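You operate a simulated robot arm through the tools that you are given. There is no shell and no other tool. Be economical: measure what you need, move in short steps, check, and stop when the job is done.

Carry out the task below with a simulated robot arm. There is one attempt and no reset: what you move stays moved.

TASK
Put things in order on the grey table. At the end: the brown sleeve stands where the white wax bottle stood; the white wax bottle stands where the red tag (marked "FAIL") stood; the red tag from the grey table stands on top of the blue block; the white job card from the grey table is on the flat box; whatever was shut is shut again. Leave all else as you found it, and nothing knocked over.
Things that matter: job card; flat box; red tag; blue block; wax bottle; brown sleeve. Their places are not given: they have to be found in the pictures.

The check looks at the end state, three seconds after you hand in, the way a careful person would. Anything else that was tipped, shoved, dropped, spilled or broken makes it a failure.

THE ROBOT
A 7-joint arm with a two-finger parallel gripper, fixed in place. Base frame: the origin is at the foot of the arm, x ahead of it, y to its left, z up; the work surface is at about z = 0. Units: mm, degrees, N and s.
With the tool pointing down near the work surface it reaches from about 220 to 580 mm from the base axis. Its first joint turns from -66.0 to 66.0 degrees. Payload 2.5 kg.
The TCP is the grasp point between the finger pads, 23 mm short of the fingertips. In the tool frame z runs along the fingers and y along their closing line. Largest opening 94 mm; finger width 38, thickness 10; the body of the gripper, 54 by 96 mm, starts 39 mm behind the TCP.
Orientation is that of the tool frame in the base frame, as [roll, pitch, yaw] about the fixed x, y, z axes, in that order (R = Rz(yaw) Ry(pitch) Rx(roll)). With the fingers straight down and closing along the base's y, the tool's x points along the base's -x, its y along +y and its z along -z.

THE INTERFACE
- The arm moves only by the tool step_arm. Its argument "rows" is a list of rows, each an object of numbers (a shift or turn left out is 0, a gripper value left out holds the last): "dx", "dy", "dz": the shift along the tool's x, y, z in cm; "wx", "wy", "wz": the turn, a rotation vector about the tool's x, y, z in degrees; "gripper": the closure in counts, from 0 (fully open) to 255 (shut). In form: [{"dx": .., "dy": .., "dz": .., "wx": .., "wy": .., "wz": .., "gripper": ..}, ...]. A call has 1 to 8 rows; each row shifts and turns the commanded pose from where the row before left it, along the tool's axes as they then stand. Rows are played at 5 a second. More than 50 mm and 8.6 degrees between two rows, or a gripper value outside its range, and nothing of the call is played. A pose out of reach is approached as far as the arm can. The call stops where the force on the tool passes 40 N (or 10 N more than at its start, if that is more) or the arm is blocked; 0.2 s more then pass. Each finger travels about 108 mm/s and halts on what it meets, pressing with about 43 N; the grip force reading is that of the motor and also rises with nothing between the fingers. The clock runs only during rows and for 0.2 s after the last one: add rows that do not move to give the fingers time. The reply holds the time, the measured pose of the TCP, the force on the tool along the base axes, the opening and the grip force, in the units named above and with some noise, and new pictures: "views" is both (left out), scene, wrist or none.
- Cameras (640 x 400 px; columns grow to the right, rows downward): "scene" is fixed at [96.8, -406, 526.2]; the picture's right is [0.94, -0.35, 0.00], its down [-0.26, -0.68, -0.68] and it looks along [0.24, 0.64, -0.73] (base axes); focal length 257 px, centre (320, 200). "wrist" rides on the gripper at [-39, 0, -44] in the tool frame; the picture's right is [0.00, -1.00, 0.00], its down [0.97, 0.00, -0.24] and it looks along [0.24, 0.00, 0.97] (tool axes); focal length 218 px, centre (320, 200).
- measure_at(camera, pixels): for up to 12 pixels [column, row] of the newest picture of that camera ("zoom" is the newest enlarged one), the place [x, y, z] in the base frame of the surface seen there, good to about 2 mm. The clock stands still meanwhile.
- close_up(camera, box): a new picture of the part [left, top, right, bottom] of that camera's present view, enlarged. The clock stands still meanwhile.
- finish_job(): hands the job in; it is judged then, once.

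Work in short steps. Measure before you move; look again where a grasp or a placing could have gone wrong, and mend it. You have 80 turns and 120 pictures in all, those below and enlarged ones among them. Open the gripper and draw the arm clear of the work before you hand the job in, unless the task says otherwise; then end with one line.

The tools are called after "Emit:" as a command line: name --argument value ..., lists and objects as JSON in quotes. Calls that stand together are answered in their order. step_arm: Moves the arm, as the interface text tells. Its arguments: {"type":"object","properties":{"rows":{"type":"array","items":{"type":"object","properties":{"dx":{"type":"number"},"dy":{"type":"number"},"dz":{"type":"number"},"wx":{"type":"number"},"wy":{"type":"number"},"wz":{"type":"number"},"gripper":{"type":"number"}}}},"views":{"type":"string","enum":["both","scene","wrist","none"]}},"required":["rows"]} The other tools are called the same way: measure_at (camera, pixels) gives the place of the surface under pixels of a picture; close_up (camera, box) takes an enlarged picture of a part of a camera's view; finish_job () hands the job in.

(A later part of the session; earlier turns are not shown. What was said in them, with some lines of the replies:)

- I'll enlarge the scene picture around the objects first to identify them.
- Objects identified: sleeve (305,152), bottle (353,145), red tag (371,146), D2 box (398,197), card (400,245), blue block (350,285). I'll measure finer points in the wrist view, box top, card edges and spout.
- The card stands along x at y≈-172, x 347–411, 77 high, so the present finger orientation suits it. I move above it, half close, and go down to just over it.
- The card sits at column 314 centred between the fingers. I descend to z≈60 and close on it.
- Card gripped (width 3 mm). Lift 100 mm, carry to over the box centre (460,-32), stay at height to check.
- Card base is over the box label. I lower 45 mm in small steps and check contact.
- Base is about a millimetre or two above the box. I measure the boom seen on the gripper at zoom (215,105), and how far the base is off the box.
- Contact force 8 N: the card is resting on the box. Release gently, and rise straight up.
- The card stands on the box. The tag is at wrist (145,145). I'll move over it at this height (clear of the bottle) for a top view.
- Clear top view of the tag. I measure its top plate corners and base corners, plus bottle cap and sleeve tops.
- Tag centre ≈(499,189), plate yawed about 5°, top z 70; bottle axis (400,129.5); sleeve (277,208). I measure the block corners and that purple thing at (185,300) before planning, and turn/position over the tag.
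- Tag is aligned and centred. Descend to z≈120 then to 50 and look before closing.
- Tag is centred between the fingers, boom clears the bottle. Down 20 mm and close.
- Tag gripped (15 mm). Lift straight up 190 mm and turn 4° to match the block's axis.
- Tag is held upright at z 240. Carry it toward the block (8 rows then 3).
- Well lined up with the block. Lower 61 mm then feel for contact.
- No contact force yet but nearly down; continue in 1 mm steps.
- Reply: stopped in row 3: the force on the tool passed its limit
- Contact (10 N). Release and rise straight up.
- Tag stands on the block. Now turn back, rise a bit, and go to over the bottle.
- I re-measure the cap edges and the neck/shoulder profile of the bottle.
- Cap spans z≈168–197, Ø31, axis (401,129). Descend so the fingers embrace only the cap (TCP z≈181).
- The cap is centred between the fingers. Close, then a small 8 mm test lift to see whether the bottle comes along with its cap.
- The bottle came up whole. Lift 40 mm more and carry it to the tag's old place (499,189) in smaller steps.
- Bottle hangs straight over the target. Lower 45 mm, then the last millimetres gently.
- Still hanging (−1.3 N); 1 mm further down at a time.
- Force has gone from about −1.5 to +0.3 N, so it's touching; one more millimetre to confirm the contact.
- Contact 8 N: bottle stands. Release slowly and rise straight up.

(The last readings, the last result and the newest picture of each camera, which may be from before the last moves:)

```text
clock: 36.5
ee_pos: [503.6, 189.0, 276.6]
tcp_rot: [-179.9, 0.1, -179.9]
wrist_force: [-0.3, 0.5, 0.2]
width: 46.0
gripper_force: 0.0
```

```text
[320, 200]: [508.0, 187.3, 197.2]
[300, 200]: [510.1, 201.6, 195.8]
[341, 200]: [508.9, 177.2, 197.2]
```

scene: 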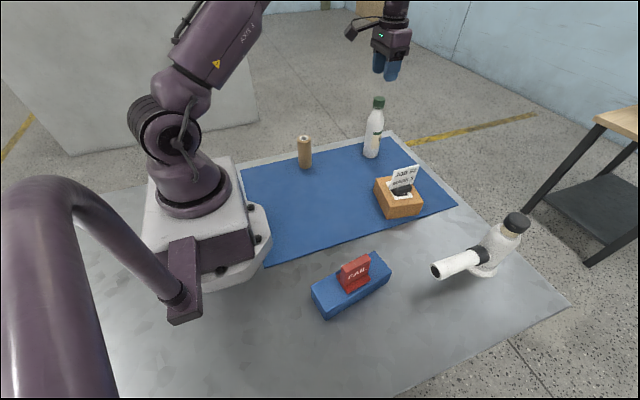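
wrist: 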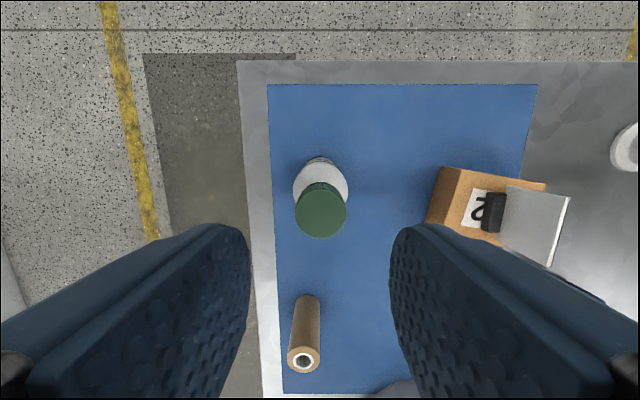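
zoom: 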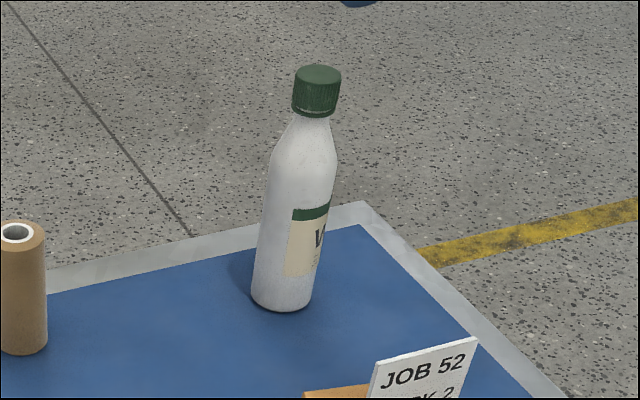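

Bottle stands well at the tag's old place. Now move at height to over the sleeve (277,208).

Emit:
step_arm --rows '[{"dx": 4.5, "dy": 0.4, "gripper": 80}, {"dx": 4.5, "dy": 0.4}, {"dx": 4.5, "dy": 0.4}, {"dx": 4.5, "dy": 0.4}, {"dx": 4.5, "dy": 0.4}, {}, {}]'

Emit:
close_up --camera "wrist" --box '[260, 120, 380, 220]'

```text
clock: 38.0
ee_pos: [274.0, 208.6, 276.5]
tcp_rot: [179.9, 0.1, -179.9]
wrist_force: [0.2, 0.8, -0.2]
width: 64.3
gripper_force: 0.0
```

scene: 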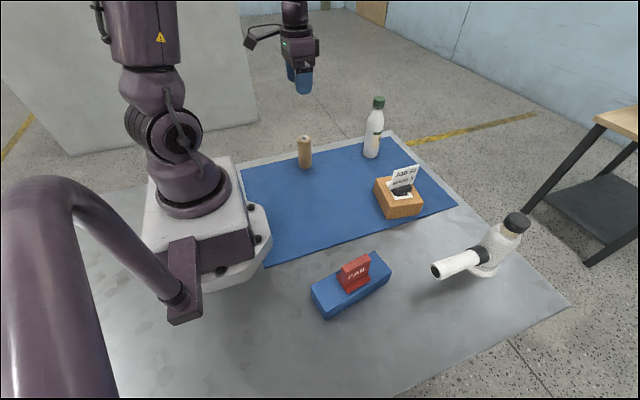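
wrist: 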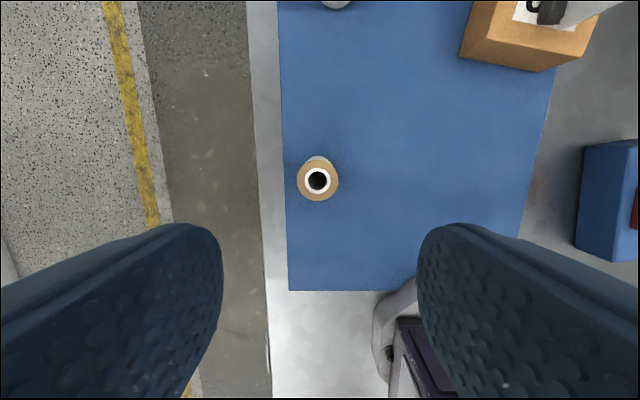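

```text
4.00 times, centred on (320, 170) of wrist
```

zoom: 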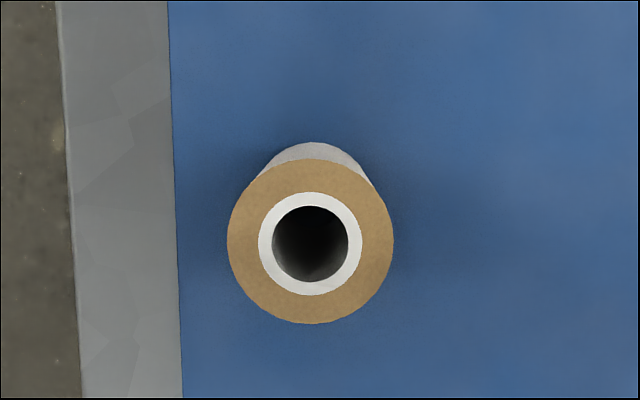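

There's a white ring/tube inside the sleeve, and a pale far side. I measure the top ring, and inside, before descending.

Emit:
measure_at --camera "zoom" --pixels '[[232, 242], [388, 242], [310, 163], [310, 318], [310, 200], [266, 242], [310, 235], [310, 275], [310, 148], [310, 172]]'

```text
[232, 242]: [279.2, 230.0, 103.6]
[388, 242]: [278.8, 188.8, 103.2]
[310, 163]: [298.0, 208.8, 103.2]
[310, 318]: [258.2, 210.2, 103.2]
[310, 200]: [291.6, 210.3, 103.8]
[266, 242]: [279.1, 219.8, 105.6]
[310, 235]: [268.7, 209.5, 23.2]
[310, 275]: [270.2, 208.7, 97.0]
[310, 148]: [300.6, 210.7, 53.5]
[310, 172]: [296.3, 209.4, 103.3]
```

Sleeve Ø42 centred (278.5,209), top 105. Shift 4 mm, descend to z≈74 (palm just above the top) and look.

Emit:
step_arm --rows '[{"dx": -0.4, "dz": 4.5}, {"dz": 4.5}, {"dz": 4.5}, {"dz": 4.0}, {"dz": 2.7}, {}]'

Emit:
close_up --camera "scene" --box '[250, 90, 360, 190]'

```text
clock: 39.5
ee_pos: [280.4, 209.3, 70.1]
tcp_rot: [179.9, 0.1, -179.9]
wrist_force: [-1.2, -0.1, 0.0]
width: 64.7
gripper_force: 0.1
```

scene: 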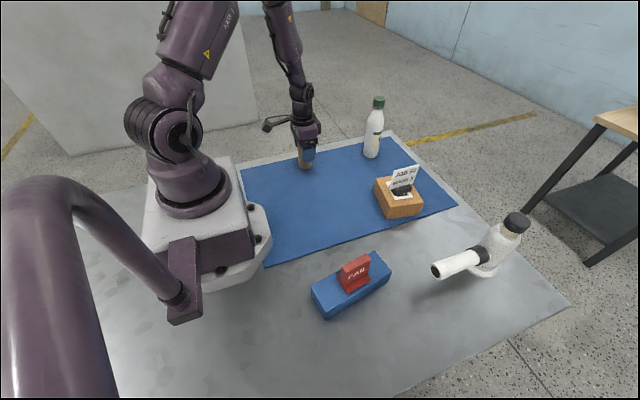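
wrist: 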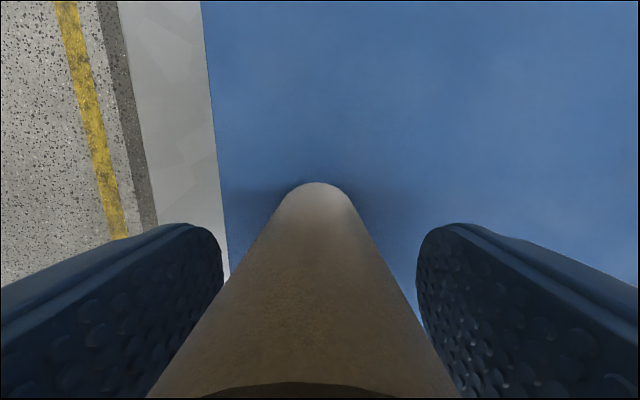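

```text
4.00 times, centred on (305, 140) of scene
```

zoom: 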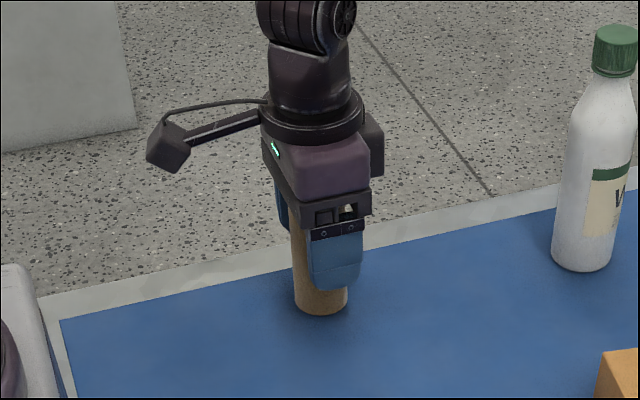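

Sleeve is between the fingers. Close and test lift 10 mm.

Emit:
step_arm --rows '[{"dz": -0.2}, {"gripper": 150}, {"gripper": 255}, {}, {}, {"dz": -0.5}, {"dz": -0.5}, {}]'

Emit:
close_up --camera "scene" --box '[270, 110, 350, 190]'

```text
clock: 41.2
ee_pos: [278.9, 208.4, 84.1]
tcp_rot: [180.0, 0.2, -179.9]
wrist_force: [1.0, -0.4, 0.1]
width: 37.8
gripper_force: 43.3
```

scene: 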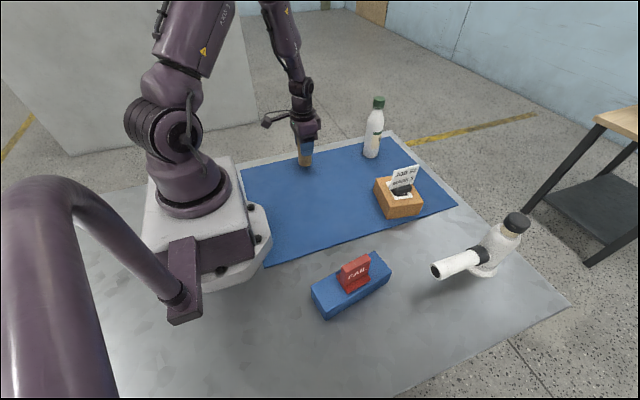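
wrist: 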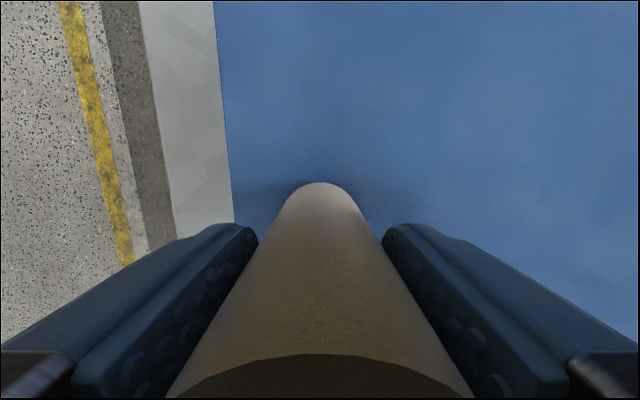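

```text
5.00 times, centred on (310, 150) of scene
```

zoom: 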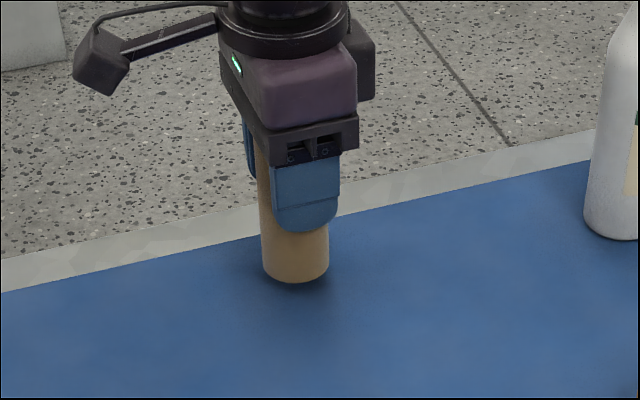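

Sleeve lifted whole, nothing left behind. Lift 30 mm more and carry to the bottle's old place (400.5,129.5).

Emit:
step_arm --rows '[{"dz": -3}, {"dx": -3.0, "dy": -1.98}, {"dx": -3.0, "dy": -1.98}, {"dx": -3.0, "dy": -1.98}, {"dx": -3.15, "dy": -1.98}, {}, {}]'

```text
clock: 42.9
ee_pos: [400.6, 130.4, 115.3]
tcp_rot: [-179.9, 0.1, -180.0]
wrist_force: [0.7, 0.5, -0.4]
width: 37.9
gripper_force: 42.8
```

scene: 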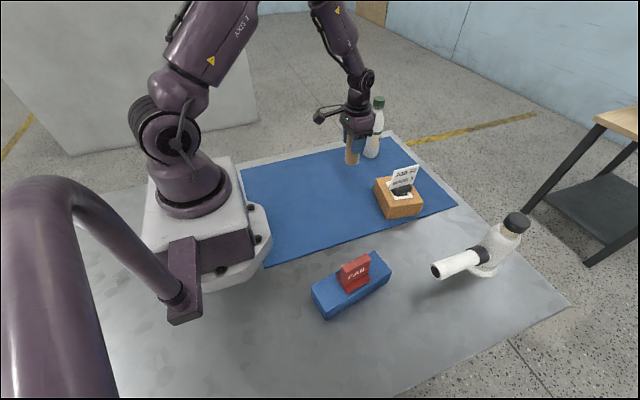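
wrist: 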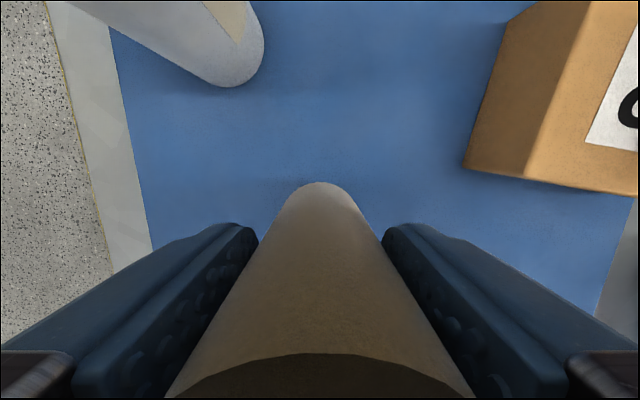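

Over the target. Lower 38 mm, then feel.

Emit:
step_arm --rows '[{"dz": 1.5}, {"dz": 1.5}, {"dz": 0.8}, {}]' --views "none"

Emit:
step_arm --rows '[{"dz": 0.1}, {}]' --views "none"

Emit:
step_arm --rows '[{"dz": 0.1}, {}]' --views "none"

```text
clock: 43.9
ee_pos: [399.5, 129.8, 77.0]
tcp_rot: [-179.9, 0.1, 180.0]
wrist_force: [-0.3, 0.8, -0.7]
width: 37.9
gripper_force: 42.8
```

```text
clock: 44.5
ee_pos: [399.6, 128.6, 75.1]
tcp_rot: [-180.0, 0.1, -180.0]
wrist_force: [-0.4, 1.0, -0.6]
width: 37.8
gripper_force: 42.6
```

```text
clock: 45.0
ee_pos: [400.7, 128.8, 74.1]
tcp_rot: [180.0, 0.1, -179.9]
wrist_force: [0.1, 0.3, -0.5]
width: 37.7
gripper_force: 42.9
```

Emit:
step_arm --rows '[{"dz": 0.1}, {}]' --views "none"

Emit:
step_arm --rows '[{"dz": 0.05}, {}]' --views "none"

```text
clock: 45.6
ee_pos: [400.6, 129.0, 73.5]
tcp_rot: [180.0, 0.0, 180.0]
wrist_force: [-0.3, -0.4, -0.2]
width: 37.4
gripper_force: 43.0
```

```text
clock: 46.2
ee_pos: [399.5, 129.1, 74.1]
tcp_rot: [-180.0, 0.0, 180.0]
wrist_force: [-8.5, -1.7, 19.6]
width: 37.6
gripper_force: 43.4
```

Contact is clear. Back off 0.5 mm, release and rise straight up.

Emit:
step_arm --rows '[{"dz": -0.07}, {"gripper": 140}, {"gripper": 80}, {}, {"dz": -2.5}, {"dz": -4.5}, {"dz": -4.5}, {"dz": -4.5}]' --views "none"

Emit:
step_arm --rows '[{"dz": -4.5}, {"dy": -4.5}, {"dy": -4.5}, {"dy": -4.5}, {}, {}]'

Emit:
close_up --camera "scene" --box '[270, 80, 450, 230]'

Emit:
measure_at --camera "scene" --pixels '[[352, 172], [350, 142], [371, 156], [404, 175]]'

```text
clock: 48.0
ee_pos: [400.5, 129.3, 234.3]
tcp_rot: [-179.9, 0.0, 180.0]
wrist_force: [-0.3, -0.1, -1.0]
width: 64.5
gripper_force: 0.1
```

```text
clock: 49.5
ee_pos: [399.7, -7.5, 278.2]
tcp_rot: [180.0, 0.0, -179.9]
wrist_force: [0.1, 0.0, -0.1]
width: 64.6
gripper_force: 0.0
```

scene: 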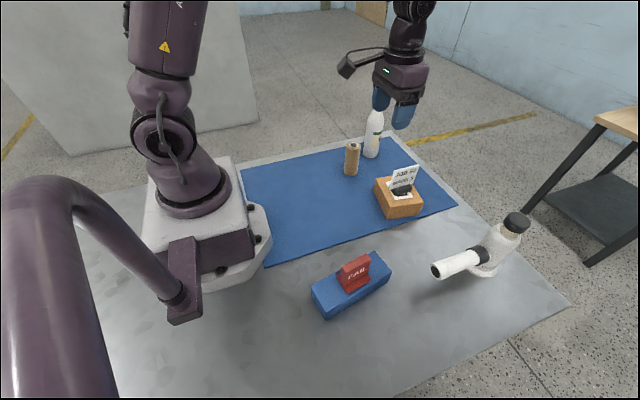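
wrist: 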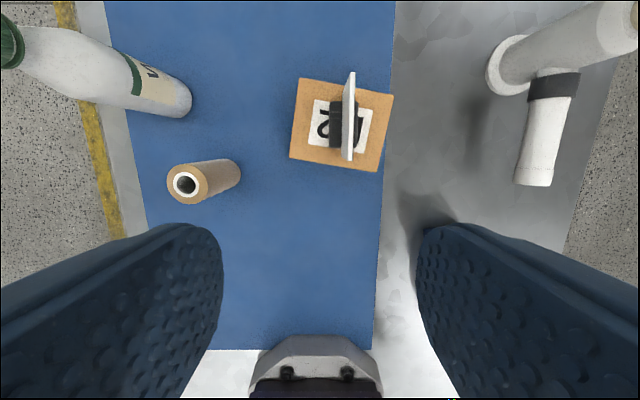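

```text
2.67 times, centred on (360, 155) of scene
```

zoom: 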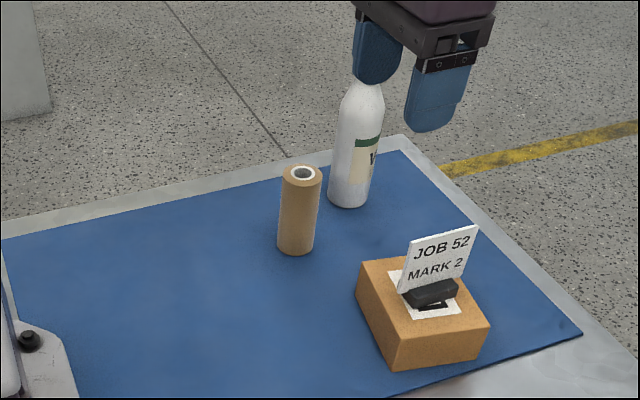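

```text
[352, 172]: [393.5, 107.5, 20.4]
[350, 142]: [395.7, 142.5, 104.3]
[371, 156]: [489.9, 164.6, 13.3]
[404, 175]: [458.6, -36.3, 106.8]
```

All four things stand upright in their places, the bottle still capped. I open the gripper fully and draw up clear before handing in.

Emit:
step_arm --rows '[{"gripper": 0, "dz": -2}, {"dy": -3}, {}, {}]' --views "scene"

```text
clock: 50.5
ee_pos: [401.6, -36.7, 300.3]
tcp_rot: [179.9, 0.0, 179.9]
wrist_force: [-0.2, -0.4, -0.6]
width: 93.9
gripper_force: 0.1
```

scene: 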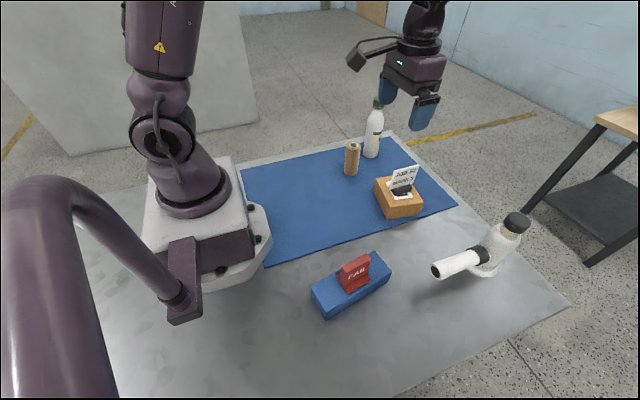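

The gripper is open and clear, and the scene is as asked; handing in.

Emit:
finish_job

```text
The job is handed in.
```

The job is handed in: the sleeve stands where the bottle was, the bottle (cap still on) stands where the red tag was, the tag stands on the blue block, and the job card stands on the flat box; nothing was knocked over.
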